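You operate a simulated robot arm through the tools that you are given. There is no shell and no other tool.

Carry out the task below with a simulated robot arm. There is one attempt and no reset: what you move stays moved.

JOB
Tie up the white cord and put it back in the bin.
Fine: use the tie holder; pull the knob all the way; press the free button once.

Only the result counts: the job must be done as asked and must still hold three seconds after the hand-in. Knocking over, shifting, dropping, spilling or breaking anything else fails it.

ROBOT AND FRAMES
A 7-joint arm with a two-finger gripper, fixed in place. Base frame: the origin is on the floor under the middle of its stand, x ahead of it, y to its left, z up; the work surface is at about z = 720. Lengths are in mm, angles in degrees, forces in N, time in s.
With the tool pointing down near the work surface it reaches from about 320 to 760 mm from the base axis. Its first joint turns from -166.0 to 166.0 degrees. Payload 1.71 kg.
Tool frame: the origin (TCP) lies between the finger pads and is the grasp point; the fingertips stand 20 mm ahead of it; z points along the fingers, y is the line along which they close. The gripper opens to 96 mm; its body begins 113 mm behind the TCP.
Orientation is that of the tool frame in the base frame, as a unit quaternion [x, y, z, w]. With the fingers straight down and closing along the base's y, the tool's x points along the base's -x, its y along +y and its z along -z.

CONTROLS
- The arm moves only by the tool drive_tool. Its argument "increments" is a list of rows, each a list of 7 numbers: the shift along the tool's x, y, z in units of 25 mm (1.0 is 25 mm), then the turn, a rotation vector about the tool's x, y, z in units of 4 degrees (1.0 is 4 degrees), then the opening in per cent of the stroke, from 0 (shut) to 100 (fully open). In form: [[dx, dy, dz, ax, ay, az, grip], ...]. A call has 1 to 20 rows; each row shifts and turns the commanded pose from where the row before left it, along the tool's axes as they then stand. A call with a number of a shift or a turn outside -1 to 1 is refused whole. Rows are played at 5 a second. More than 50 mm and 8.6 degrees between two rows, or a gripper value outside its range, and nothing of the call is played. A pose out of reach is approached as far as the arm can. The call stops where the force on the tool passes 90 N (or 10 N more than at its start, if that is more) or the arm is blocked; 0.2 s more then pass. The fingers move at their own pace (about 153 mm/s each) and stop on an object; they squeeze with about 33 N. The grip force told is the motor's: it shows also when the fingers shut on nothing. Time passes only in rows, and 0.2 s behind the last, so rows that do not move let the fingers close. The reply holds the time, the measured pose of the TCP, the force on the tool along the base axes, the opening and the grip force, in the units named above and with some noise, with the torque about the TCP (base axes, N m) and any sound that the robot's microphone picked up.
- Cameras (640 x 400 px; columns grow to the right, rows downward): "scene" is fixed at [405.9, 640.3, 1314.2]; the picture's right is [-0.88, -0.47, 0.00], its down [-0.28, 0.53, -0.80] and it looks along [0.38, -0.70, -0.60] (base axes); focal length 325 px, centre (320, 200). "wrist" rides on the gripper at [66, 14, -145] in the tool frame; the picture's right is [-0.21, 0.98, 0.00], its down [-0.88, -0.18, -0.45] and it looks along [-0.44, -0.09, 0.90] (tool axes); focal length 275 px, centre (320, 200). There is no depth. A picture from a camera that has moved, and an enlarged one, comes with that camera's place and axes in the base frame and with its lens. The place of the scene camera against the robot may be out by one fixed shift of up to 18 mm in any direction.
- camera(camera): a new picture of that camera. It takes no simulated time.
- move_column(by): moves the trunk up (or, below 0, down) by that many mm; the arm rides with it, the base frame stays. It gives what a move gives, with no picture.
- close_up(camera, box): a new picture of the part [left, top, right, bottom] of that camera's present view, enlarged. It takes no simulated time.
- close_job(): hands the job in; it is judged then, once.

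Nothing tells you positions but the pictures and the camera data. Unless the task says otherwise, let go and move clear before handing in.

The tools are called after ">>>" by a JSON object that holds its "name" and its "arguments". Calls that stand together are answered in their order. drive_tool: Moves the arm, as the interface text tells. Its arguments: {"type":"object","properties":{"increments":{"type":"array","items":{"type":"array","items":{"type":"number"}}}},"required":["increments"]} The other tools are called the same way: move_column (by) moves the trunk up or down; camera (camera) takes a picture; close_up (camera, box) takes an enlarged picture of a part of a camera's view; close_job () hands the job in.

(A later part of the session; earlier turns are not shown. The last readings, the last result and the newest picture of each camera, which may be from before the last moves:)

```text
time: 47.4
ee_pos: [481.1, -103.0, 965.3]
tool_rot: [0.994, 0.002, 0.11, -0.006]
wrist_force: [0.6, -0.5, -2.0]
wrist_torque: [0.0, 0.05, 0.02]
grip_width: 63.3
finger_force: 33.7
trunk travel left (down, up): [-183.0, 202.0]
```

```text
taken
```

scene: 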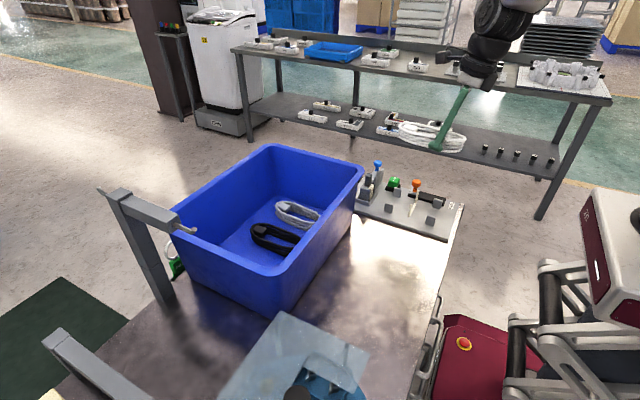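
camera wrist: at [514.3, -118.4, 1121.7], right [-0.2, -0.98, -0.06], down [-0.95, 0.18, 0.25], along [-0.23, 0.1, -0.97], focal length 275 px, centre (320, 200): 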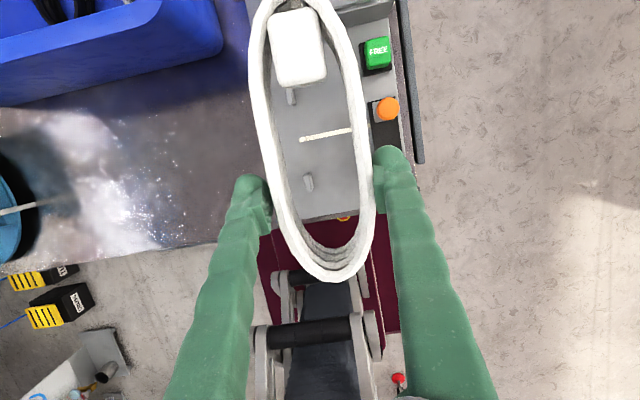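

The coil is now over the tie holder (strap at x≈510, posts at about x≈452/565, y≈-69/-147). I need a more accurate view of the holder, so I'll take enlarged pictures.

>>> {"name": "close_up", "arguments": {"camera": "wrist", "box": [240, 0, 440, 240]}}

>>> {"name": "close_up", "arguments": {"camera": "scene", "box": [370, 170, 470, 240]}}

>>> {"name": "close_up", "arguments": {"camera": "scene", "box": [340, 0, 560, 180]}}

```text
1.67 times, centred on (340, 120) of wrist
camera zoom: at [514.3, -118.4, 1121.7], right [-0.2, -0.98, -0.06], down [-0.95, 0.18, 0.25], along [-0.23, 0.1, -0.97], focal length 459 px, centre (287, 333)
```

zoom: 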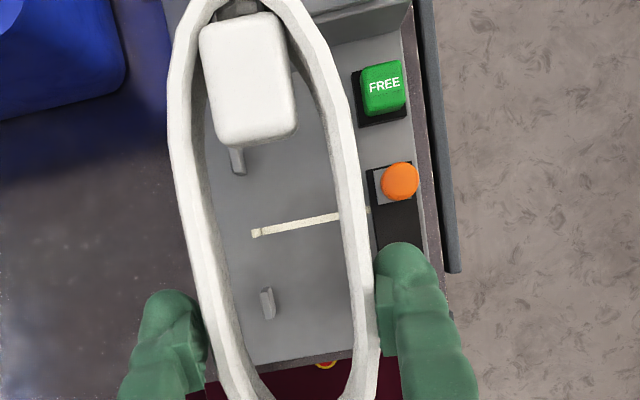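

```text
5.71 times, centred on (420, 205) of scene
camera zoom: at [405.9, 640.3, 1314.2], right [-0.88, -0.47, 0.0], down [-0.28, 0.53, -0.8], along [0.38, -0.7, -0.6], focal length 1858 px, centre (-251, 171)
```

zoom: 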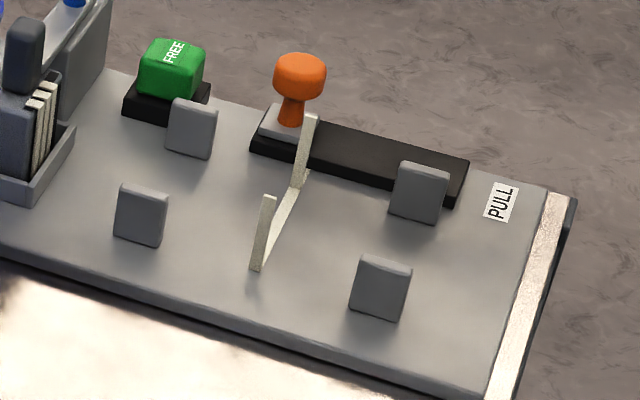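

```text
2.22 times, centred on (450, 90) of scene
camera zoom: at [405.9, 640.3, 1314.2], right [-0.88, -0.47, 0.0], down [-0.28, 0.53, -0.8], along [0.38, -0.7, -0.6], focal length 723 px, centre (31, 444)
```

zoom: 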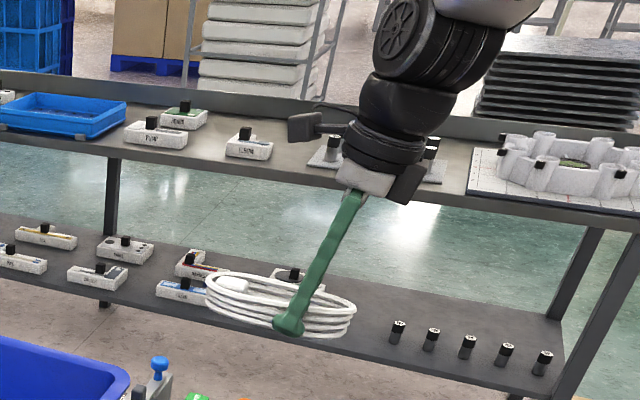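

The scene camera gives the holder's internal geometry (post spacing ~82 mm centre-to-centre in y, 117 in x, strap in the middle), but I want its precise position from the wrist camera. I'll shift sideways so the coil and fingers don't hide it.

>>> {"name": "drive_tool", "arguments": {"increments": [[0, -1, 0, 0, 0, 0, 50], [0, -1, 0, 0, 0, 0, 50], [0, -1, 0, 0, 0, 0, 50], [0, -1, 0, 0, 0, 0, 50], [0, -1, 0, 0, 0, 0, 50], [0, -1, 0, 0, 0, 0, 50], [0, -1, 0, 0, 0, 0, 50], [0, -0.5, 0, 0, 0, 0, 50], [0, 0, 0, 0, 0, 0, 50]]}}

>>> {"name": "camera", "arguments": {"camera": "wrist"}}

>>> {"name": "close_up", "arguments": {"camera": "wrist", "box": [400, 20, 600, 230]}}

```text
time: 49.4
ee_pos: [479.4, 84.6, 966.9]
tool_rot: [0.994, 0.001, 0.108, -0.007]
wrist_force: [-0.2, 0.2, -1.4]
wrist_torque: [-0.01, 0.04, 0.02]
grip_width: 63.3
finger_force: 33.1
trunk travel left (down, up): [-183.0, 202.0]
```

```text
taken
camera wrist: at [513.5, 68.7, 1122.7], right [-0.2, -0.98, -0.06], down [-0.95, 0.18, 0.25], along [-0.23, 0.1, -0.97], focal length 275 px, centre (320, 200)
```

wrist: 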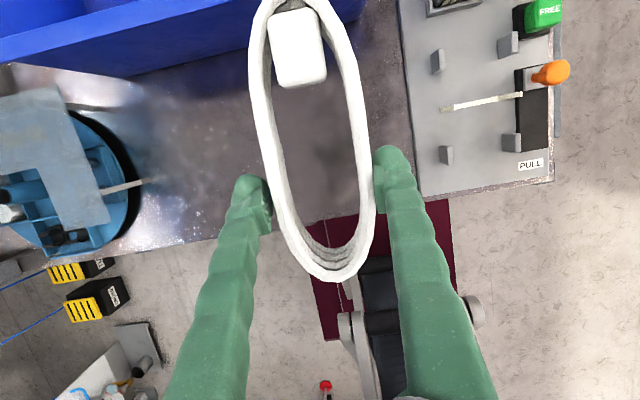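

```text
1.90 times, centred on (500, 125) of wrist
camera zoom: at [513.5, 68.7, 1122.7], right [-0.2, -0.98, -0.06], down [-0.95, 0.18, 0.25], along [-0.23, 0.1, -0.97], focal length 524 px, centre (-23, 343)
```

zoom: 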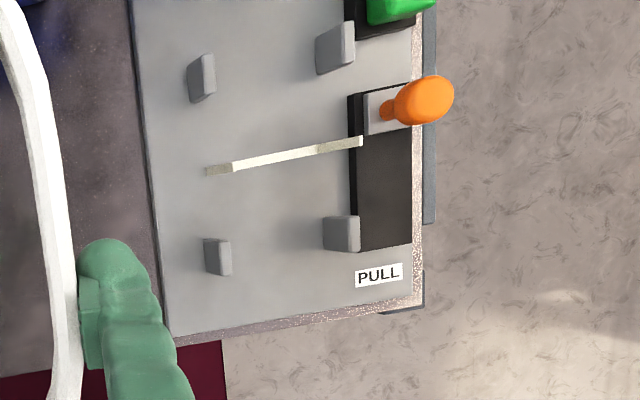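

I now have the holder precisely: post inner faces at y≈-70 and -144.5, posts at x≈453/567, strap at x≈510 (y -71 to -144), slider track edge at y≈-163. The coil centre sits ~23.5 mm ahead of the TCP, so I'll go to TCP ≈(486, -104.5).

>>> {"name": "drive_tool", "arguments": {"increments": [[0.032, 0.945, -0.0065, 0.08, -0.005, -0.366, 50], [0.032, 0.945, -0.0065, 0, 0, 0, 50], [0.032, 0.945, -0.0065, 0, 0, 0, 50], [0.032, 0.945, -0.0065, 0, 0, 0, 50], [0.032, 0.945, -0.0065, 0, 0, 0, 50], [0.032, 0.945, -0.0065, 0, 0, 0, 50], [0.032, 0.945, -0.0065, 0, 0, 0, 50], [0.032, 0.945, -0.0065, 0, 0, 0, 50], [0, 0, 0, 0, 0, 0, 50]]}}

```text
time: 51.4
ee_pos: [490.7, -104.3, 968.9]
tool_rot: [0.994, 0.014, 0.11, -0.009]
wrist_force: [0.0, -0.1, -1.9]
wrist_torque: [-0.02, 0.05, -0.01]
grip_width: 63.2
finger_force: 33.3
trunk travel left (down, up): [-183.0, 202.0]
```

>>> {"name": "drive_tool", "arguments": {"increments": [[-0.233, 0.021, 0.897, 0, 0, 0, 50], [-0.233, 0.021, 0.897, 0, 0, 0, 50], [-0.233, 0.021, 0.897, 0, 0, 0, 50], [-0.233, 0.021, 0.897, 0, 0, 0, 50], [-0.233, 0.021, 0.897, 0, 0, 0, 50], [-0.233, 0.021, 0.897, 0, 0, 0, 50], [0, 0, 0, 0, 0, 0, 50]]}}

>>> {"name": "camera", "arguments": {"camera": "wrist"}}

>>> {"name": "close_up", "arguments": {"camera": "scene", "box": [340, 90, 500, 250]}}

```text
time: 53.0
ee_pos: [487.4, -106.6, 832.6]
tool_rot: [0.994, 0.015, 0.108, -0.006]
wrist_force: [0.0, 1.0, -2.3]
wrist_torque: [0.0, 0.1, 0.03]
grip_width: 63.4
finger_force: 32.6
trunk travel left (down, up): [-183.0, 202.0]
```

```text
taken
camera wrist: at [520.8, -120.5, 987.9], right [-0.17, -0.98, -0.05], down [-0.96, 0.15, 0.25], along [-0.23, 0.09, -0.97], focal length 275 px, centre (320, 200)
```

wrist: 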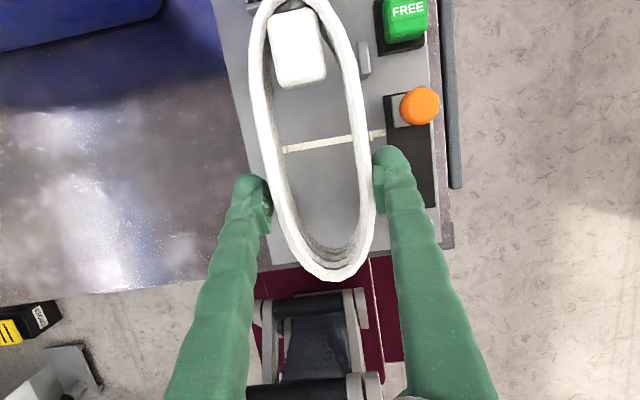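

```text
2.50 times, centred on (420, 170) of scene
camera zoom: at [405.9, 640.3, 1314.2], right [-0.88, -0.47, 0.0], down [-0.28, 0.53, -0.8], along [0.38, -0.7, -0.6], focal length 813 px, centre (70, 275)
```

zoom: 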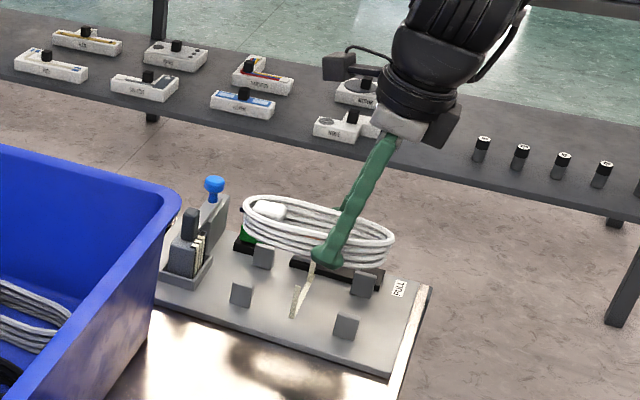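

The coil is aligned over the strap and between the posts. Continuing down to just above the board.

>>> {"name": "drive_tool", "arguments": {"increments": [[-0.131, -0.003, 0.554, 0, 0, 0, 50], [-0.131, -0.003, 0.554, 0, 0, 0, 50], [-0.131, -0.003, 0.554, 0, 0, 0, 50], [-0.131, -0.003, 0.554, 0, 0, 0, 50], [0, 0, 0, 0, 0, 0, 50]]}}

>>> {"name": "camera", "arguments": {"camera": "wrist"}}

>>> {"name": "close_up", "arguments": {"camera": "scene", "box": [360, 130, 480, 240]}}

```text
time: 54.2
ee_pos: [489.7, -108.0, 776.6]
tool_rot: [0.994, 0.015, 0.11, -0.007]
wrist_force: [0.9, 0.4, -0.9]
wrist_torque: [-0.01, 0.03, -0.02]
grip_width: 63.1
finger_force: 33.2
trunk travel left (down, up): [-183.0, 202.0]
```

```text
taken
camera wrist: at [523.8, -121.9, 933.5], right [-0.17, -0.98, -0.06], down [-0.96, 0.15, 0.24], along [-0.23, 0.1, -0.97], focal length 275 px, centre (320, 200)
```

wrist: 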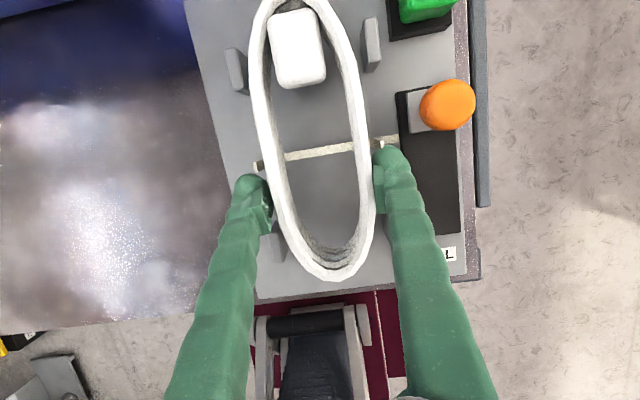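

```text
3.64 times, centred on (420, 185) of scene
camera zoom: at [405.9, 640.3, 1314.2], right [-0.88, -0.47, 0.0], down [-0.28, 0.53, -0.8], along [0.38, -0.7, -0.6], focal length 1182 px, centre (-44, 254)
```

zoom: 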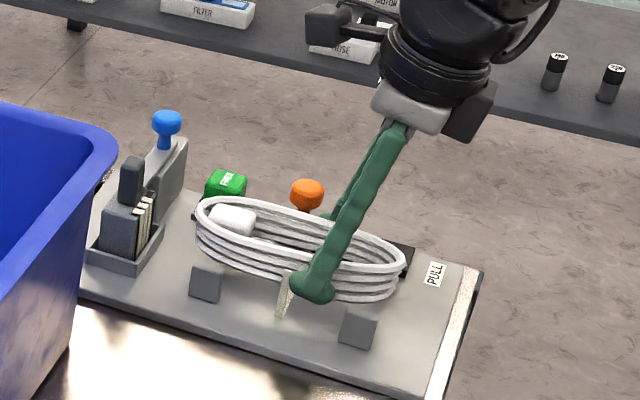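

Alignment relative to the strap looks within about a millimetre. Lowering in small steps and watching the vertical force.

>>> {"name": "drive_tool", "arguments": {"increments": [[-0.035, 0, 0.156, 0, 0, 0, 50], [-0.035, 0, 0.156, 0, 0, 0, 50], [-0.035, 0, 0.156, 0, 0, 0, 50], [0, 0, 0, 0, 0, 0, 50]]}}

```text
time: 55.2
ee_pos: [489.2, -108.6, 764.9]
tool_rot: [0.994, 0.014, 0.11, -0.007]
wrist_force: [-0.3, 0.4, -0.3]
wrist_torque: [0.02, 0.05, 0.01]
grip_width: 63.1
finger_force: 32.8
trunk travel left (down, up): [-183.0, 202.0]
```

>>> {"name": "drive_tool", "arguments": {"increments": [[-0.0175, 0, 0.078, 0, 0, 0, 50], [0, 0, 0, 0, 0, 0, 50], [-0.0175, 0, 0.078, 0, 0, 0, 50], [0, 0, 0, 0, 0, 0, 50]]}}

>>> {"name": "camera", "arguments": {"camera": "wrist"}}

```text
time: 56.2
ee_pos: [489.4, -107.7, 761.1]
tool_rot: [0.994, 0.015, 0.11, -0.008]
wrist_force: [0.1, 0.6, -2.2]
wrist_torque: [-0.02, 0.06, 0.0]
grip_width: 63.0
finger_force: 32.6
trunk travel left (down, up): [-183.0, 202.0]
```

```text
taken
camera wrist: at [523.5, -121.4, 916.2], right [-0.17, -0.98, -0.06], down [-0.96, 0.15, 0.24], along [-0.23, 0.1, -0.97], focal length 275 px, centre (320, 200)
```

wrist: 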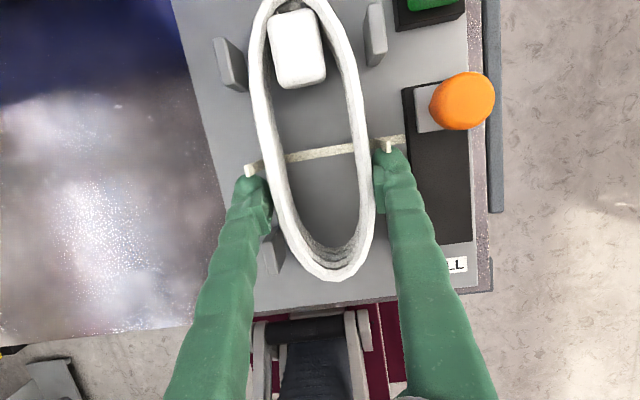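

>>> {"name": "drive_tool", "arguments": {"increments": [[-0.0175, 0, 0.078, 0, 0, 0, 50], [0, 0, 0, 0, 0, 0, 50], [-0.0175, 0, 0.078, 0, 0, 0, 50], [0, 0, 0, 0, 0, 0, 50]]}}

```text
time: 57.2
ee_pos: [489.0, -108.1, 756.9]
tool_rot: [0.994, 0.014, 0.11, -0.006]
wrist_force: [-0.4, 0.0, -2.1]
wrist_torque: [-0.07, 0.04, -0.01]
grip_width: 63.0
finger_force: 32.7
trunk travel left (down, up): [-183.0, 202.0]
```

>>> {"name": "drive_tool", "arguments": {"increments": [[-0.0131, 0, 0.0585, 0, 0, 0, 50], [0, 0, 0, 0, 0, 0, 50], [0, 0, 0, 0, 0, 0, 50]]}}

>>> {"name": "close_up", "arguments": {"camera": "scene", "box": [370, 150, 470, 240]}}

```text
time: 58.0
ee_pos: [488.9, -107.8, 754.1]
tool_rot: [0.994, 0.015, 0.11, -0.007]
wrist_force: [1.8, 0.7, 5.7]
wrist_torque: [-0.25, 0.02, 0.01]
grip_width: 63.1
finger_force: 33.0
trunk travel left (down, up): [-183.0, 202.0]
```

```text
4.44 times, centred on (420, 195) of scene
camera zoom: at [405.9, 640.3, 1314.2], right [-0.88, -0.47, 0.0], down [-0.28, 0.53, -0.8], along [0.38, -0.7, -0.6], focal length 1445 px, centre (-124, 222)
```

zoom: 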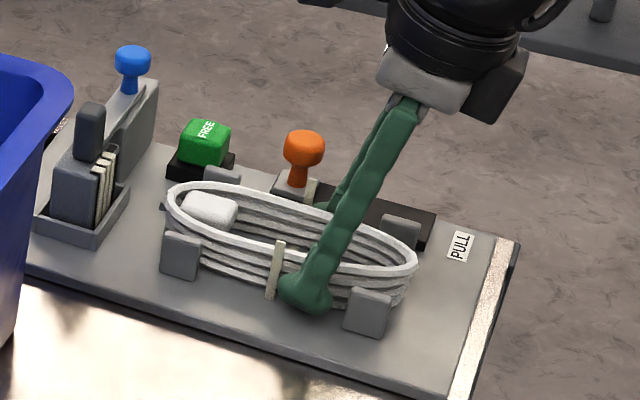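

Contact felt (≈+6 N): the coil rests on the board, between posts, with the strap ends upright outside it. Releasing gently.

>>> {"name": "drive_tool", "arguments": {"increments": [[0, 0, 0, 0, 0, 0, 66], [0, 0, 0, 0, 0, 0, 68], [0, 0, 0, 0, 0, 0, 70], [0, 0, 0, 0, 0, 0, 70]]}}

>>> {"name": "camera", "arguments": {"camera": "wrist"}}

>>> {"name": "close_up", "arguments": {"camera": "scene", "box": [370, 150, 470, 240]}}

```text
time: 59.0
ee_pos: [487.4, -106.6, 754.7]
tool_rot: [0.994, 0.014, 0.11, -0.006]
wrist_force: [0.7, 1.2, 0.2]
wrist_torque: [0.01, 0.02, 0.02]
grip_width: 66.8
finger_force: 0.1
trunk travel left (down, up): [-183.0, 202.0]
```

```text
taken
camera wrist: at [522.1, -121.3, 909.8], right [-0.17, -0.98, -0.06], down [-0.96, 0.15, 0.24], along [-0.23, 0.1, -0.97], focal length 275 px, centre (320, 200)
```

wrist: 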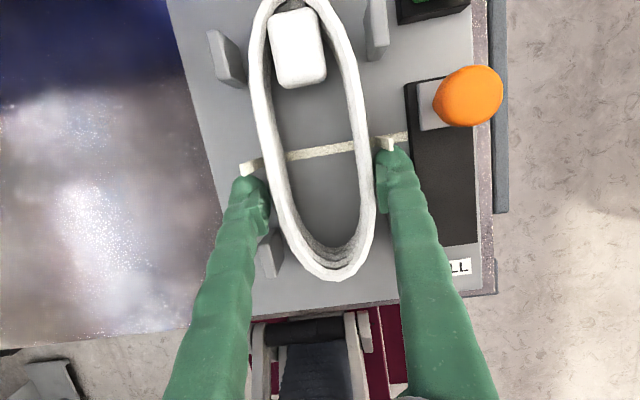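

```text
4.44 times, centred on (420, 195) of scene
camera zoom: at [405.9, 640.3, 1314.2], right [-0.88, -0.47, 0.0], down [-0.28, 0.53, -0.8], along [0.38, -0.7, -0.6], focal length 1445 px, centre (-124, 222)
```

zoom: 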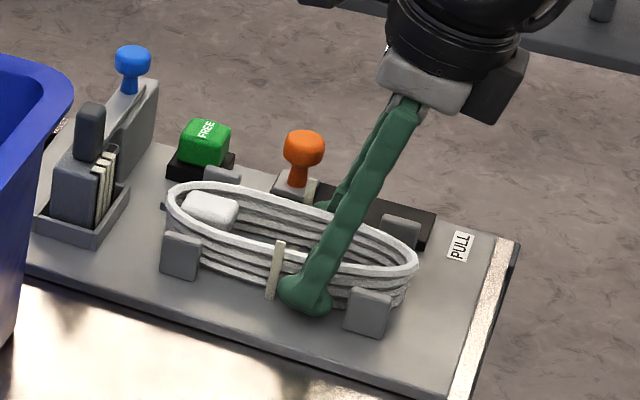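

Released. Lifting straight up, first slowly.

>>> {"name": "drive_tool", "arguments": {"increments": [[0.044, -0.002, -0.195, 0, 0, 0, 70], [0.044, -0.002, -0.195, 0, 0, 0, 70], [0.088, -0.004, -0.39, 0, 0, 0, 70], [0.088, -0.004, -0.39, 0, 0, 0, 70], [0.175, -0.008, -0.78, 0, 0, 0, 70], [0.218, -0.01, -0.976, 0, 0, 0, 70], [0.218, -0.01, -0.976, 0, 0, 0, 70], [0.218, -0.01, -0.976, 0, 0, 0, 70]]}}

>>> {"name": "camera", "arguments": {"camera": "wrist"}}

>>> {"name": "close_up", "arguments": {"camera": "scene", "box": [370, 150, 470, 240]}}

```text
time: 60.8
ee_pos: [486.1, -104.6, 877.9]
tool_rot: [0.994, 0.015, 0.108, -0.006]
wrist_force: [-0.5, 0.7, 0.8]
wrist_torque: [0.02, 0.02, 0.02]
grip_width: 67.1
finger_force: 0.0
trunk travel left (down, up): [-183.0, 202.0]
```

```text
taken
camera wrist: at [519.7, -118.2, 1034.0], right [-0.17, -0.98, -0.05], down [-0.96, 0.15, 0.25], along [-0.23, 0.09, -0.97], focal length 275 px, centre (320, 200)
```

wrist: 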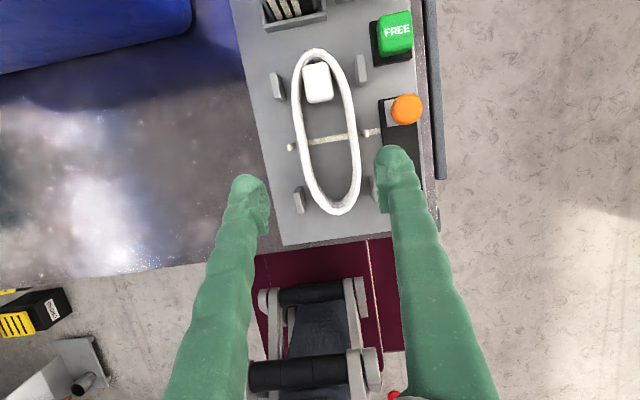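

```text
4.44 times, centred on (420, 195) of scene
camera zoom: at [405.9, 640.3, 1314.2], right [-0.88, -0.47, 0.0], down [-0.28, 0.53, -0.8], along [0.38, -0.7, -0.6], focal length 1445 px, centre (-124, 222)
```

zoom: 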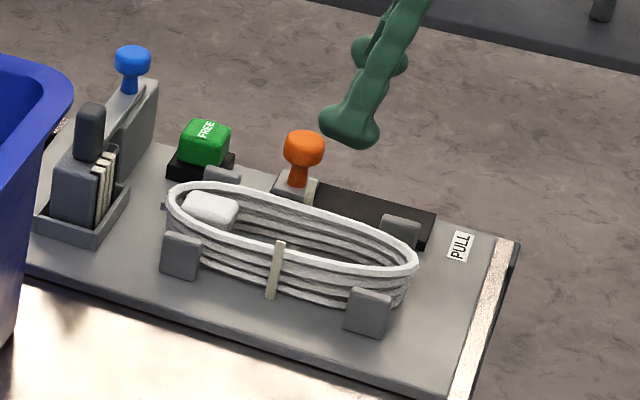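

The cord sits neatly between the posts with the strap across its middle. Next is the orange knob (head at ≈(526, -183, 773)); I'll close the fingers, set the tool vertical, and go to its +x side (between knob and FREE button) to draw it toward PULL (-x).

>>> {"name": "drive_tool", "arguments": {"increments": [[0, 0, 0, -0.03, -0.775, 0.1, 30], [0, 0, 0, -0.03, -0.775, 0.1, 0], [0, 0, 0, -0.03, -0.775, 0.1, 0], [0, 0, 0, -0.03, -0.775, 0.1, 0], [0, 0, 0, 0, 0, 0, 0]]}}

```text
time: 62.0
ee_pos: [484.0, -106.1, 877.5]
tool_rot: [1.0, 0.0, 0.001, -0.004]
wrist_force: [0.1, 0.3, 0.2]
wrist_torque: [0.01, -0.04, 0.01]
grip_width: 0.1
finger_force: 29.1
trunk travel left (down, up): [-183.0, 202.0]
```

>>> {"name": "drive_tool", "arguments": {"increments": [[0.72, 0.77, 0, 0, 0, 0, 0], [0.72, 0.77, 0, 0, 0, 0, 0], [0.72, 0.77, 0, 0, 0, 0, 0], [0.72, 0.77, 0, 0, 0, 0, 0], [0, 0, 0, 0, 0, 0, 0]]}}

>>> {"name": "camera", "arguments": {"camera": "wrist"}}

>>> {"name": "close_up", "arguments": {"camera": "scene", "box": [340, 110, 500, 240]}}

```text
time: 63.2
ee_pos: [556.9, -181.7, 876.2]
tool_rot: [1.0, 0.001, 0.001, -0.002]
wrist_force: [-0.1, -0.3, -0.3]
wrist_torque: [0.03, -0.02, -0.03]
grip_width: 0.0
finger_force: 29.4
trunk travel left (down, up): [-183.0, 202.0]
```

```text
taken
camera wrist: at [623.9, -196.6, 1020.9], right [-0.2, -0.98, -0.01], down [-0.88, 0.18, 0.44], along [-0.43, 0.1, -0.9], focal length 275 px, centre (320, 200)
```

wrist: 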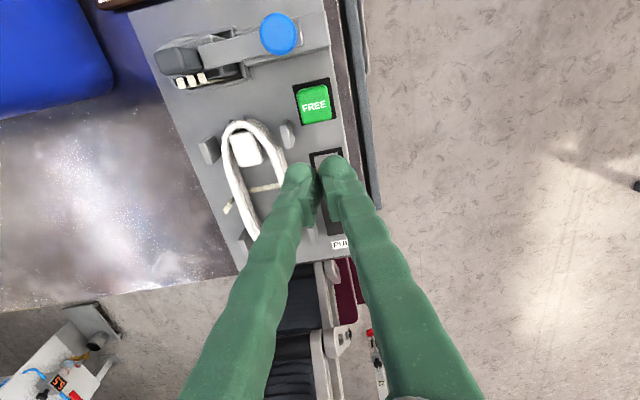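

```text
3.08 times, centred on (420, 175) of scene
camera zoom: at [405.9, 640.3, 1314.2], right [-0.88, -0.47, 0.0], down [-0.28, 0.53, -0.8], along [0.38, -0.7, -0.6], focal length 1000 px, centre (12, 277)
```

zoom: 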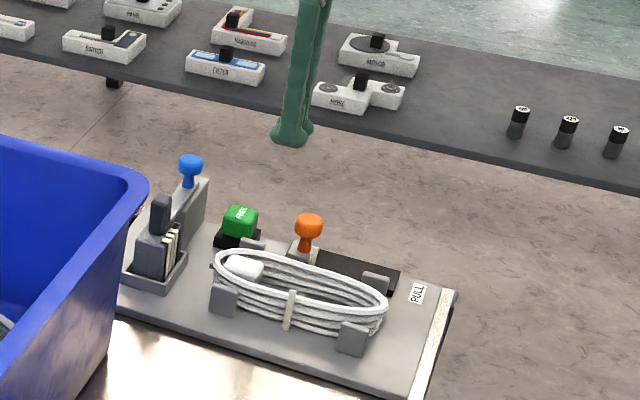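

The closed fingers are over the gap between knob and FREE button. Lowering to z≈775 there.

>>> {"name": "drive_tool", "arguments": {"increments": [[-0.01, 0.01, 1, 0, 0, 0, 0], [-0.01, 0.01, 1, 0, 0, 0, 0], [-0.01, 0.01, 0.8, 0, 0, 0, 0], [0, 0, 0.6, 0, 0, 0, 0], [0, 0, 0.6, 0, 0, 0, 0], [0, 0, 0, 0, 0, 0, 0]]}}

>>> {"name": "camera", "arguments": {"camera": "wrist"}}

>>> {"name": "close_up", "arguments": {"camera": "scene", "box": [360, 130, 470, 240]}}

```text
time: 64.6
ee_pos: [558.0, -182.9, 778.6]
tool_rot: [1.0, 0.0, 0.0, -0.002]
wrist_force: [0.2, 0.6, 0.2]
wrist_torque: [0.01, -0.01, 0.01]
grip_width: 0.0
finger_force: 29.5
trunk travel left (down, up): [-183.0, 202.0]
```

```text
taken
camera wrist: at [624.7, -197.0, 923.0], right [-0.2, -0.98, -0.01], down [-0.88, 0.18, 0.44], along [-0.43, 0.1, -0.9], focal length 275 px, centre (320, 200)
```

wrist: 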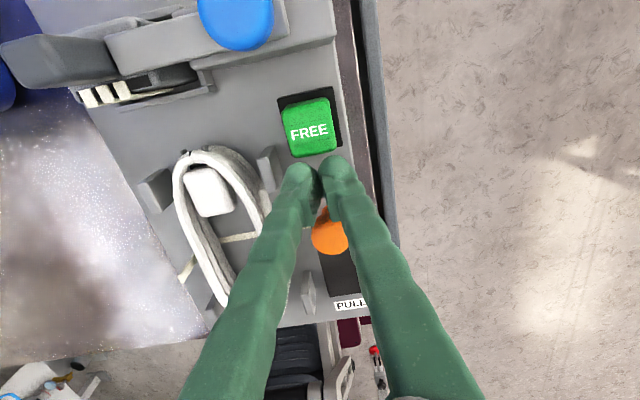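

```text
3.64 times, centred on (415, 185) of scene
camera zoom: at [405.9, 640.3, 1314.2], right [-0.88, -0.47, 0.0], down [-0.28, 0.53, -0.8], along [0.38, -0.7, -0.6], focal length 1182 px, centre (-26, 254)
```

zoom: 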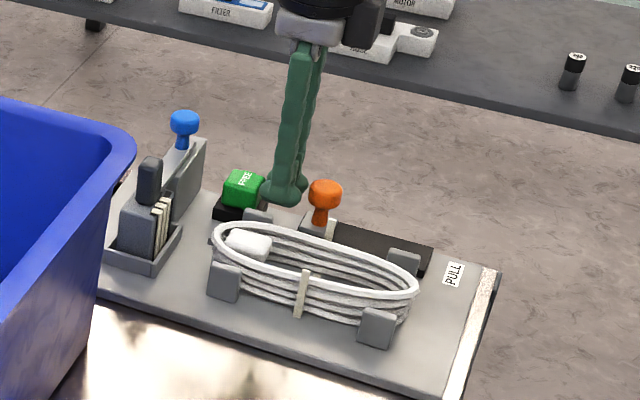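

Positioned behind the knob with no contact. Drawing it toward -x now in small steps.

>>> {"name": "drive_tool", "arguments": {"increments": [[-0.3, 0, 0, 0, 0, 0, 0], [-0.3, 0, 0, 0, 0, 0, 0], [-0.3, 0, 0, 0, 0, 0, 0], [-0.3, 0, 0, 0, 0, 0, 0]]}}

>>> {"name": "close_up", "arguments": {"camera": "scene", "box": [360, 130, 470, 240]}}

```text
time: 65.6
ee_pos: [527.2, -182.2, 777.0]
tool_rot: [1.0, 0.001, 0.001, -0.003]
wrist_force: [1.0, -0.3, 0.7]
wrist_torque: [0.0, -0.02, 0.0]
grip_width: 0.0
finger_force: 29.4
trunk travel left (down, up): [-183.0, 202.0]
```

```text
3.64 times, centred on (415, 185) of scene
camera zoom: at [405.9, 640.3, 1314.2], right [-0.88, -0.47, 0.0], down [-0.28, 0.53, -0.8], along [0.38, -0.7, -0.6], focal length 1182 px, centre (-26, 254)
```

zoom: 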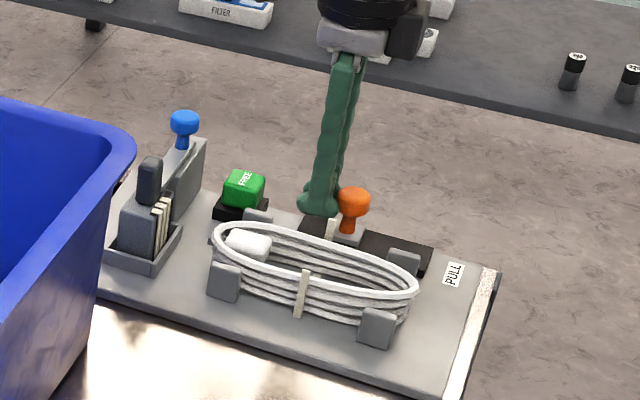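

The knob is sliding with it. Continuing to the end stop.

>>> {"name": "drive_tool", "arguments": {"increments": [[-0.3, 0, 0, 0, 0, 0, 0], [-0.3, 0, 0, 0, 0, 0, 0], [-0.3, 0, 0, 0, 0, 0, 0], [-0.3, 0, 0, 0, 0, 0, 0]]}}

>>> {"name": "close_up", "arguments": {"camera": "scene", "box": [360, 130, 470, 240]}}

```text
time: 66.6
ee_pos: [497.7, -182.8, 776.4]
tool_rot: [1.0, 0.0, 0.002, -0.003]
wrist_force: [2.8, 0.1, -1.2]
wrist_torque: [0.04, -0.03, -0.01]
grip_width: 0.1
finger_force: 29.1
trunk travel left (down, up): [-183.0, 202.0]
```

```text
3.64 times, centred on (415, 185) of scene
camera zoom: at [405.9, 640.3, 1314.2], right [-0.88, -0.47, 0.0], down [-0.28, 0.53, -0.8], along [0.38, -0.7, -0.6], focal length 1182 px, centre (-26, 254)
```

zoom: 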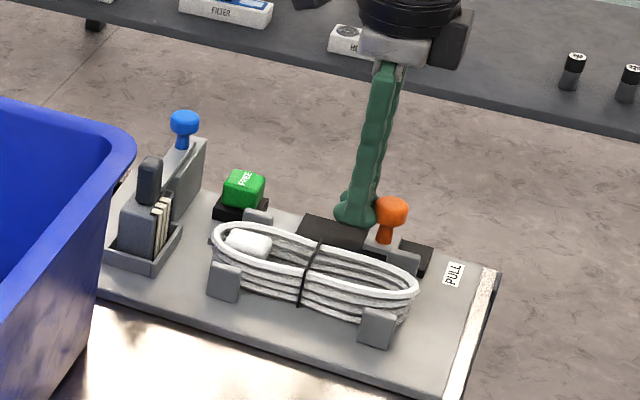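

The tie has now closed around the cord (dark band). Continuing to the hard stop.

>>> {"name": "drive_tool", "arguments": {"increments": [[-0.2, 0, 0, 0, 0, 0, 0], [-0.2, 0, 0, 0, 0, 0, 0], [-0.2, 0, 0, 0, 0, 0, 0], [-0.2, 0, 0, 0, 0, 0, 0]]}}

>>> {"name": "close_up", "arguments": {"camera": "scene", "box": [360, 130, 470, 240]}}

```text
time: 67.6
ee_pos: [487.3, -182.9, 777.1]
tool_rot: [1.0, 0.004, 0.006, -0.002]
wrist_force: [54.7, 3.1, -11.5]
wrist_torque: [0.08, -0.7, 0.19]
grip_width: 6.0
finger_force: 28.7
trunk travel left (down, up): [-183.0, 202.0]
```

```text
3.64 times, centred on (415, 185) of scene
camera zoom: at [405.9, 640.3, 1314.2], right [-0.88, -0.47, 0.0], down [-0.28, 0.53, -0.8], along [0.38, -0.7, -0.6], focal length 1182 px, centre (-26, 254)
```

zoom: 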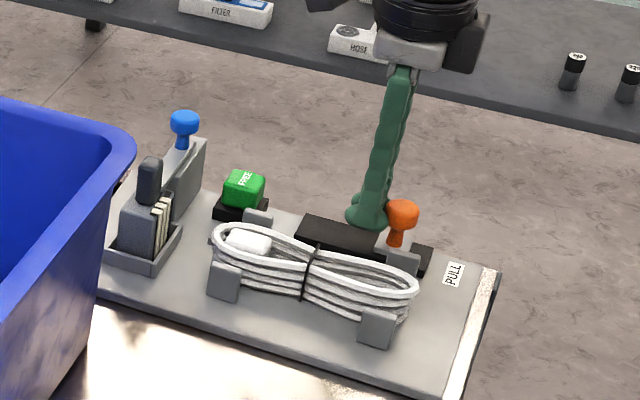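

The tie has visibly cinched the cord and the force rose to 55 N. I'll check whether the knob is truly at its end of travel.

>>> {"name": "close_up", "arguments": {"camera": "scene", "box": [395, 170, 465, 230]}}

>>> {"name": "camera", "arguments": {"camera": "wrist"}}

```text
6.67 times, centred on (430, 200) of scene
camera zoom: at [405.9, 640.3, 1314.2], right [-0.88, -0.47, 0.0], down [-0.28, 0.53, -0.8], along [0.38, -0.7, -0.6], focal length 2168 px, centre (-413, 200)
```

zoom: 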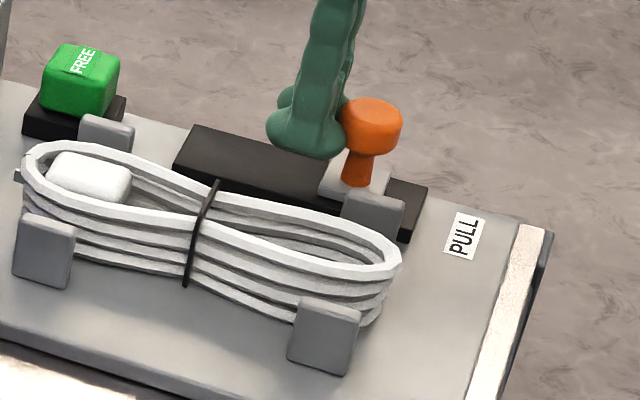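

```text
taken
camera wrist: at [553.0, -195.7, 922.8], right [-0.2, -0.98, -0.01], down [-0.88, 0.18, 0.43], along [-0.43, 0.09, -0.9], focal length 275 px, centre (320, 200)
```

wrist: 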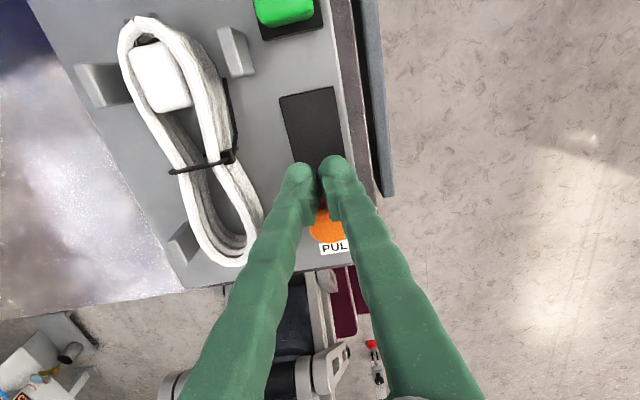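

>>> {"name": "drive_tool", "arguments": {"increments": [[-0.1, 0, 0, 0, 0, 0, 0], [0, 0, 0, 0, 0, 0, 0]]}}

>>> {"name": "close_up", "arguments": {"camera": "scene", "box": [395, 170, 465, 230]}}

```text
time: 68.2
ee_pos: [486.6, -184.7, 774.7]
tool_rot: [1.0, 0.002, 0.005, -0.001]
wrist_force: [63.8, 3.9, -29.3]
wrist_torque: [-0.03, -0.81, -0.01]
grip_width: 6.1
finger_force: 29.5
trunk travel left (down, up): [-183.0, 202.0]
```

```text
6.67 times, centred on (430, 200) of scene
camera zoom: at [405.9, 640.3, 1314.2], right [-0.88, -0.47, 0.0], down [-0.28, 0.53, -0.8], along [0.38, -0.7, -0.6], focal length 2168 px, centre (-413, 200)
```

zoom: 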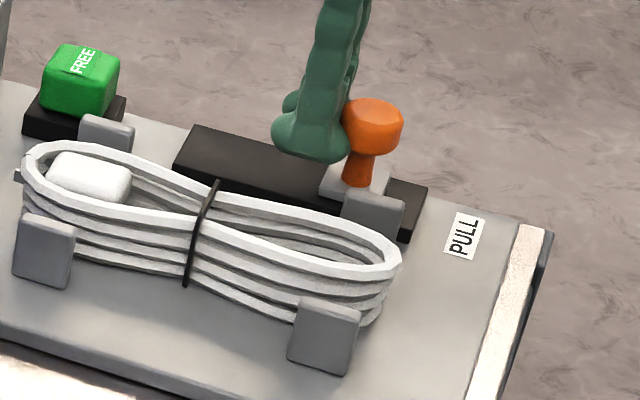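

The knob does not move further with rising force — it's at the hard stop. Backing off in +x and rising.

>>> {"name": "drive_tool", "arguments": {"increments": [[0.2, 0, 0, 0, 0, 0, 0], [0.3, 0, 0, 0, 0, 0, 0], [0.3, 0, 0, 0, 0, 0, 0], [0.3, 0, 0, 0, 0, 0, 0], [0.3, 0, -0.2, 0, 0, 0, 0], [0.3, 0, -0.6, 0, 0, 0, 0], [0, 0, -1, 0, 0, 0, 0], [0, 0, -1, 0, 0, 0, 0]]}}

>>> {"name": "camera", "arguments": {"camera": "wrist"}}

>>> {"name": "close_up", "arguments": {"camera": "scene", "box": [370, 150, 470, 240]}}

```text
time: 70.0
ee_pos: [516.2, -183.2, 847.0]
tool_rot: [1.0, 0.001, 0.002, -0.002]
wrist_force: [-0.3, -0.6, 0.1]
wrist_torque: [-0.01, 0.0, -0.01]
grip_width: 0.0
finger_force: 29.6
trunk travel left (down, up): [-183.0, 202.0]
```

```text
taken
camera wrist: at [583.2, -197.2, 992.3], right [-0.2, -0.98, -0.01], down [-0.88, 0.18, 0.44], along [-0.43, 0.1, -0.9], focal length 275 px, centre (320, 200)
```

wrist: 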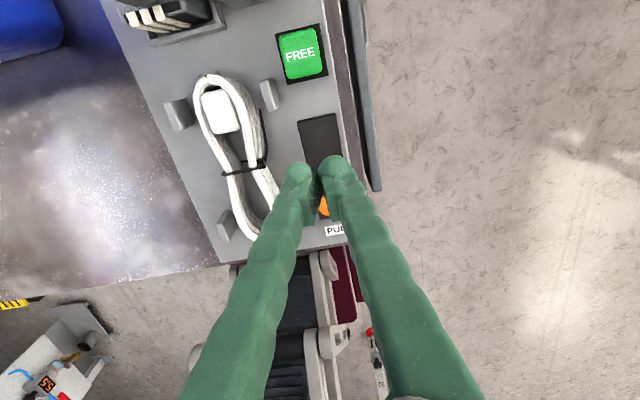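

```text
4.44 times, centred on (420, 195) of scene
camera zoom: at [405.9, 640.3, 1314.2], right [-0.88, -0.47, 0.0], down [-0.28, 0.53, -0.8], along [0.38, -0.7, -0.6], focal length 1445 px, centre (-124, 222)
```

zoom: 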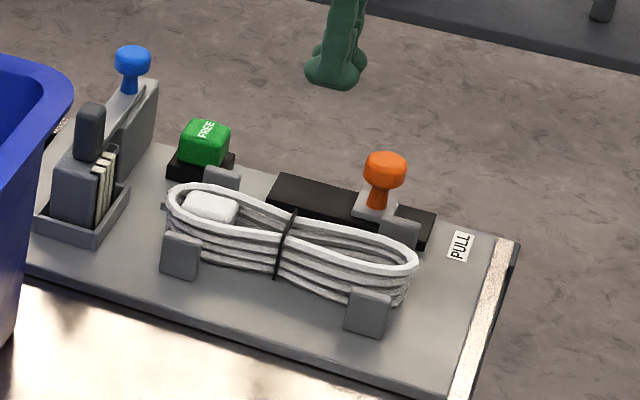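

The knob stays pulled and the cord is tied. Now to the FREE button at ≈(593, -184): moving above it with closed fingers.

>>> {"name": "drive_tool", "arguments": {"increments": [[0.763, 0.01, 0, 0, 0, 0, 0], [0.763, 0.01, 0, 0, 0, 0, 0], [0.763, 0.01, 0, 0, 0, 0, 0], [0.763, 0.01, 0, 0, 0, 0, 0], [0, 0, 0, 0, 0, 0, 0]]}}

>>> {"name": "camera", "arguments": {"camera": "wrist"}}

>>> {"name": "close_up", "arguments": {"camera": "scene", "box": [340, 120, 460, 220]}}

```text
time: 71.2
ee_pos: [593.2, -185.1, 847.1]
tool_rot: [1.0, 0.001, 0.001, -0.003]
wrist_force: [0.0, 0.7, 0.2]
wrist_torque: [0.0, 0.03, 0.0]
grip_width: 0.5
finger_force: 29.5
trunk travel left (down, up): [-183.0, 202.0]
```

```text
taken
camera wrist: at [659.7, -198.9, 992.4], right [-0.2, -0.98, -0.01], down [-0.88, 0.18, 0.44], along [-0.43, 0.1, -0.9], focal length 275 px, centre (320, 200)
```

wrist: 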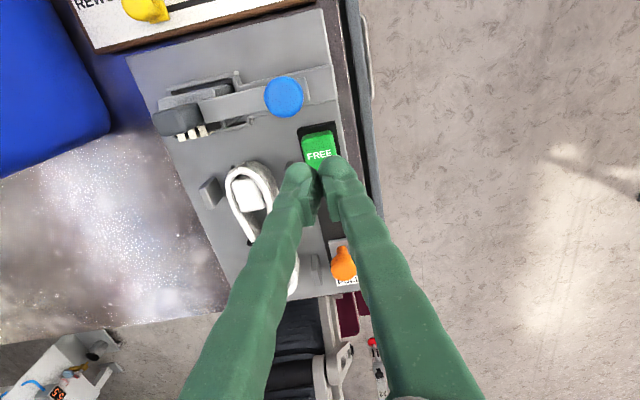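

```text
4.00 times, centred on (400, 170) of scene
camera zoom: at [405.9, 640.3, 1314.2], right [-0.88, -0.47, 0.0], down [-0.28, 0.53, -0.8], along [0.38, -0.7, -0.6], focal length 1301 px, centre (0, 320)
```

zoom: 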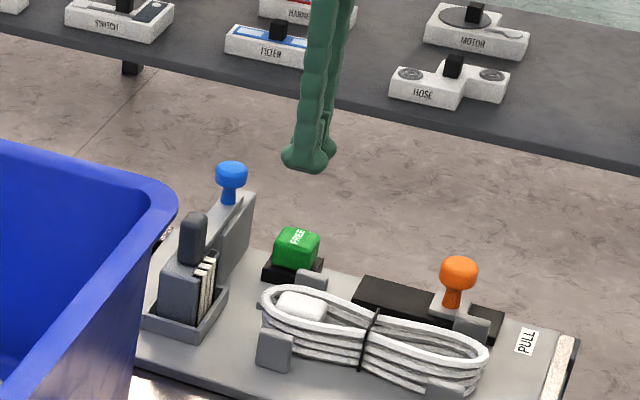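

Aligned over the button (top ≈ z 761). Lowering to just above it.

>>> {"name": "drive_tool", "arguments": {"increments": [[-0.02, 0, 0.76, 0, 0, 0, 0], [-0.02, 0, 0.76, 0, 0, 0, 0], [0, 0, 0.6, 0, 0, 0, 0], [0, 0, 0, 0, 0, 0, 0]]}}

>>> {"name": "close_up", "arguments": {"camera": "scene", "box": [340, 120, 460, 220]}}

```text
time: 72.2
ee_pos: [592.7, -184.4, 793.1]
tool_rot: [1.0, 0.001, 0.001, -0.003]
wrist_force: [0.5, -0.7, -0.1]
wrist_torque: [-0.02, -0.02, 0.0]
grip_width: 0.0
finger_force: 28.8
trunk travel left (down, up): [-183.0, 202.0]
```

```text
4.00 times, centred on (400, 170) of scene
camera zoom: at [405.9, 640.3, 1314.2], right [-0.88, -0.47, 0.0], down [-0.28, 0.53, -0.8], along [0.38, -0.7, -0.6], focal length 1301 px, centre (0, 320)
```

zoom: 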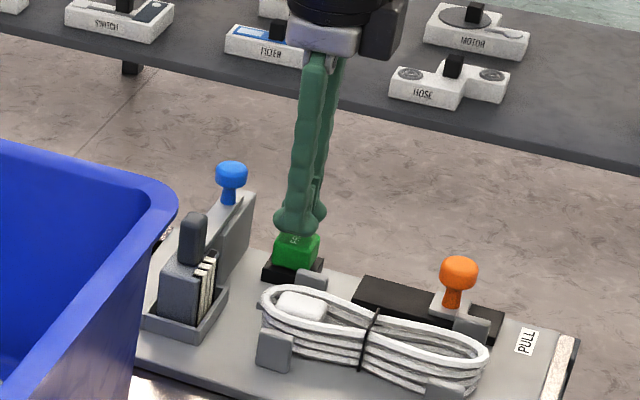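

Right above the button. Pressing down in small, monotonic steps.

>>> {"name": "drive_tool", "arguments": {"increments": [[0, 0, 0.12, 0, 0, 0, 0], [0, 0, 0.12, 0, 0, 0, 0], [0, 0, 0.1, 0, 0, 0, 0]]}}

```text
time: 73.0
ee_pos: [592.4, -183.7, 784.7]
tool_rot: [1.0, 0.002, 0.001, -0.003]
wrist_force: [0.1, 0.5, 0.5]
wrist_torque: [-0.01, -0.02, 0.01]
grip_width: 0.0
finger_force: 29.4
trunk travel left (down, up): [-183.0, 202.0]
```

>>> {"name": "drive_tool", "arguments": {"increments": [[0, 0, 0.1, 0, 0, 0, 0], [0, 0, 0.1, 0, 0, 0, 0]]}}

```text
time: 73.6
ee_pos: [592.0, -183.2, 781.1]
tool_rot: [1.0, 0.001, 0.001, -0.003]
wrist_force: [-0.4, 0.6, 2.2]
wrist_torque: [0.0, 0.04, 0.0]
grip_width: 6.0
finger_force: 29.1
trunk travel left (down, up): [-183.0, 202.0]
```

>>> {"name": "drive_tool", "arguments": {"increments": [[0, 0, 0.08, 0, 0, 0, 0], [0, 0, 0.08, 0, 0, 0, 0]]}}

>>> {"name": "close_up", "arguments": {"camera": "scene", "box": [360, 150, 460, 230]}}

```text
time: 74.2
ee_pos: [592.3, -184.2, 777.4]
tool_rot: [1.0, 0.001, 0.003, -0.003]
wrist_force: [-1.8, -1.4, 4.6]
wrist_torque: [-0.04, 0.06, -0.02]
grip_width: 5.9
finger_force: 29.3
trunk travel left (down, up): [-183.0, 202.0]
heard: click
```

```text
5.00 times, centred on (410, 190) of scene
camera zoom: at [405.9, 640.3, 1314.2], right [-0.88, -0.47, 0.0], down [-0.28, 0.53, -0.8], along [0.38, -0.7, -0.6], focal length 1626 px, centre (-130, 250)
```

zoom: 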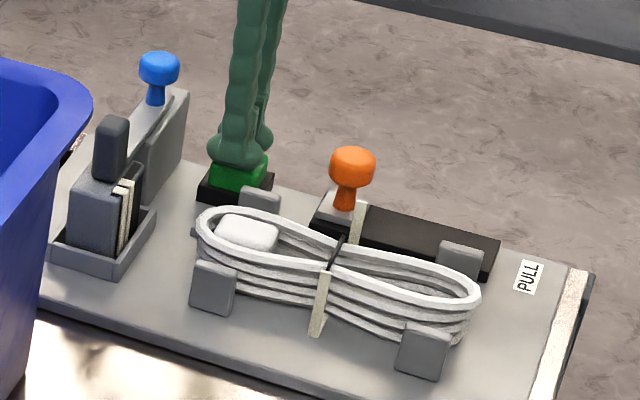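

A click was heard: the holder released, the knob went back and a fresh strap was fed. Lifting straight off the button now so that it's pressed only once.

>>> {"name": "drive_tool", "arguments": {"increments": [[0, 0, -0.5, 0, 0, 0, 0], [0, 0, -1, 0, 0, 0, 0], [0, 0, -1, 0, 0, 0, 0], [0, 0, -1, 0, 0, 0, 0], [0, 0, -1, 0, 0, 0, 0]]}}

>>> {"name": "camera", "arguments": {"camera": "wrist"}}

>>> {"name": "close_up", "arguments": {"camera": "scene", "box": [360, 150, 460, 230]}}

```text
time: 75.4
ee_pos: [592.7, -183.3, 889.5]
tool_rot: [1.0, 0.0, 0.001, -0.004]
wrist_force: [0.4, -0.3, -1.4]
wrist_torque: [0.01, -0.02, 0.01]
grip_width: 0.1
finger_force: 29.7
trunk travel left (down, up): [-183.0, 202.0]
```

```text
taken
camera wrist: at [658.3, -197.1, 1034.7], right [-0.2, -0.98, -0.01], down [-0.88, 0.18, 0.44], along [-0.43, 0.1, -0.9], focal length 275 px, centre (320, 200)
```

wrist: 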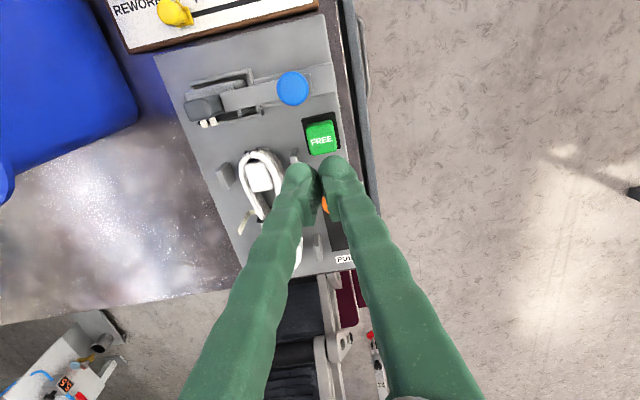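

```text
5.00 times, centred on (410, 190) of scene
camera zoom: at [405.9, 640.3, 1314.2], right [-0.88, -0.47, 0.0], down [-0.28, 0.53, -0.8], along [0.38, -0.7, -0.6], focal length 1626 px, centre (-130, 250)
```

zoom: 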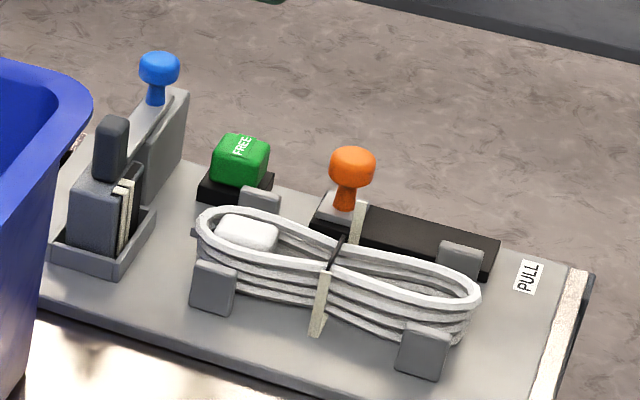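

The cord is tied and freed. I'll go back above it with the same tilt as I placed it, fingers at ~67 mm, and look at its shape for the re-grip.

>>> {"name": "drive_tool", "arguments": {"increments": [[-0.854, -0.618, 0, 0, 0, 0, 0], [-0.854, -0.618, 0, 0, 0, 0, 0], [-0.854, -0.618, 0, 0, 0, 0, 30], [-0.854, -0.618, 0, 0, 0, 0, 70], [-0.854, -0.618, 0, 0, 0, 0, 70], [0, 0, 0, 0.03, 0.775, -0.1, 70], [0, 0, 0, 0.03, 0.775, -0.1, 70], [0, 0, 0, 0.03, 0.775, -0.1, 70], [0, 0, 0, 0.03, 0.775, -0.1, 70], [0, 0, 0, 0, 0, 0, 70]]}}

>>> {"name": "camera", "arguments": {"camera": "wrist"}}

>>> {"name": "close_up", "arguments": {"camera": "wrist", "box": [240, 10, 440, 240]}}

```text
time: 77.6
ee_pos: [485.3, -107.3, 890.0]
tool_rot: [0.994, 0.014, 0.109, -0.006]
wrist_force: [0.1, -0.8, -0.3]
wrist_torque: [0.0, -0.01, -0.02]
grip_width: 67.2
finger_force: 0.0
trunk travel left (down, up): [-183.0, 202.0]
```

```text
taken
camera wrist: at [520.1, -120.4, 1045.4], right [-0.17, -0.98, -0.06], down [-0.96, 0.15, 0.24], along [-0.23, 0.1, -0.97], focal length 275 px, centre (320, 200)
```

wrist: 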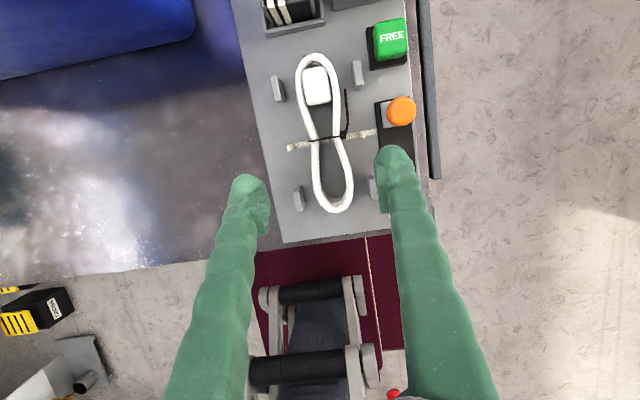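

```text
1.74 times, centred on (340, 125) of wrist
camera zoom: at [520.1, -120.4, 1045.4], right [-0.17, -0.98, -0.06], down [-0.96, 0.15, 0.24], along [-0.23, 0.1, -0.97], focal length 479 px, centre (285, 330)
```

zoom: 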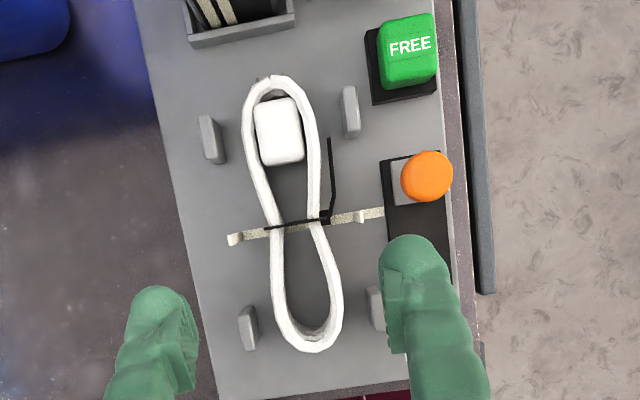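

The tied cord lies with its waist on the strap line; the near lobe around x≈483 is ~38 mm wide and centred at y≈-108. Descending there with a ~58 mm opening.

>>> {"name": "drive_tool", "arguments": {"increments": [[-0.188, 0.011, 0.782, 0, 0, 0, 60], [-0.188, 0.011, 0.782, 0, 0, 0, 60], [-0.188, 0.011, 0.782, 0, 0, 0, 60], [-0.188, 0.011, 0.782, 0, 0, 0, 60], [-0.188, 0.011, 0.782, 0, 0, 0, 60], [0, 0, 0, 0, 0, 0, 60]]}}

>>> {"name": "camera", "arguments": {"camera": "wrist"}}

```text
time: 79.0
ee_pos: [490.9, -109.7, 793.8]
tool_rot: [0.994, 0.016, 0.107, -0.007]
wrist_force: [0.0, 0.2, -0.2]
wrist_torque: [0.01, -0.03, -0.02]
grip_width: 57.5
finger_force: 0.1
trunk travel left (down, up): [-183.0, 202.0]
```

```text
taken
camera wrist: at [525.0, -122.4, 949.7], right [-0.17, -0.98, -0.05], down [-0.96, 0.15, 0.25], along [-0.24, 0.09, -0.97], focal length 275 px, centre (320, 200)
```

wrist: 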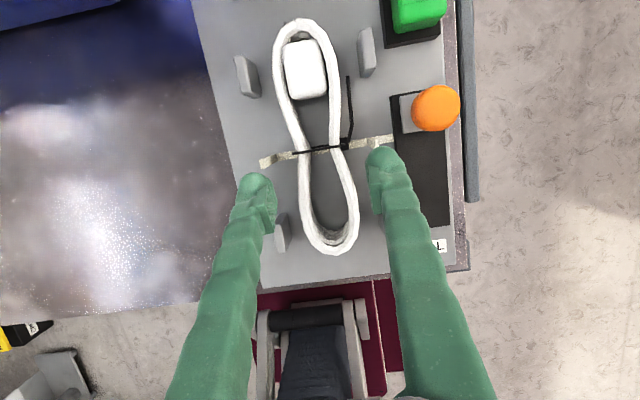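

>>> {"name": "drive_tool", "arguments": {"increments": [[0, 0, 0, 0, 0, 0, 60], [0, 0, 0, 0, 0, 0, 60]]}}

```text
time: 79.6
ee_pos: [489.2, -109.4, 794.1]
tool_rot: [0.994, 0.015, 0.107, -0.007]
wrist_force: [0.1, 0.4, -0.4]
wrist_torque: [-0.02, -0.02, -0.01]
grip_width: 57.6
finger_force: 0.1
trunk travel left (down, up): [-183.0, 202.0]
```

>>> {"name": "drive_tool", "arguments": {"increments": [[-0.252, -0.068, -0.054, 0, 0, 0, 60], [0, 0, 0, 0, 0, 0, 60], [-0.111, 0.006, 0.508, 0, 0, 0, 60], [-0.111, 0.006, 0.508, 0, 0, 0, 60], [0, 0, 0, 0, 0, 0, 60], [0, 0, 0, 0, 0, 0, 60]]}}

>>> {"name": "camera", "arguments": {"camera": "wrist"}}

>>> {"name": "close_up", "arguments": {"camera": "scene", "box": [370, 150, 470, 240]}}

```text
time: 81.0
ee_pos: [479.1, -107.0, 765.1]
tool_rot: [0.994, 0.015, 0.109, -0.008]
wrist_force: [0.6, -0.2, -0.5]
wrist_torque: [-0.04, -0.01, 0.0]
grip_width: 57.6
finger_force: 0.1
trunk travel left (down, up): [-183.0, 202.0]
```

```text
taken
camera wrist: at [514.2, -121.2, 920.1], right [-0.17, -0.98, -0.06], down [-0.96, 0.15, 0.25], along [-0.23, 0.1, -0.97], focal length 275 px, centre (320, 200)
```

wrist: 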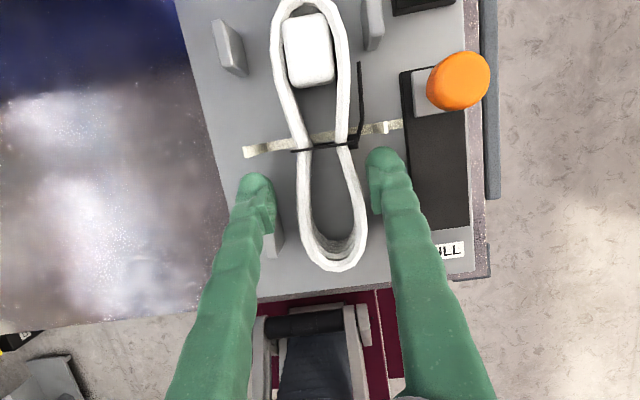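

```text
4.44 times, centred on (420, 195) of scene
camera zoom: at [405.9, 640.3, 1314.2], right [-0.88, -0.47, 0.0], down [-0.28, 0.53, -0.8], along [0.38, -0.7, -0.6], focal length 1445 px, centre (-124, 222)
```

zoom: 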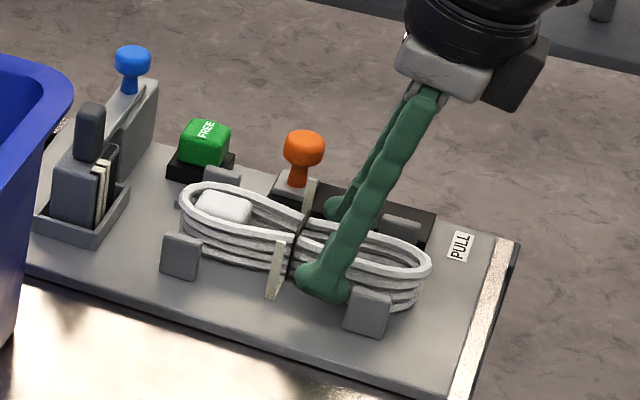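

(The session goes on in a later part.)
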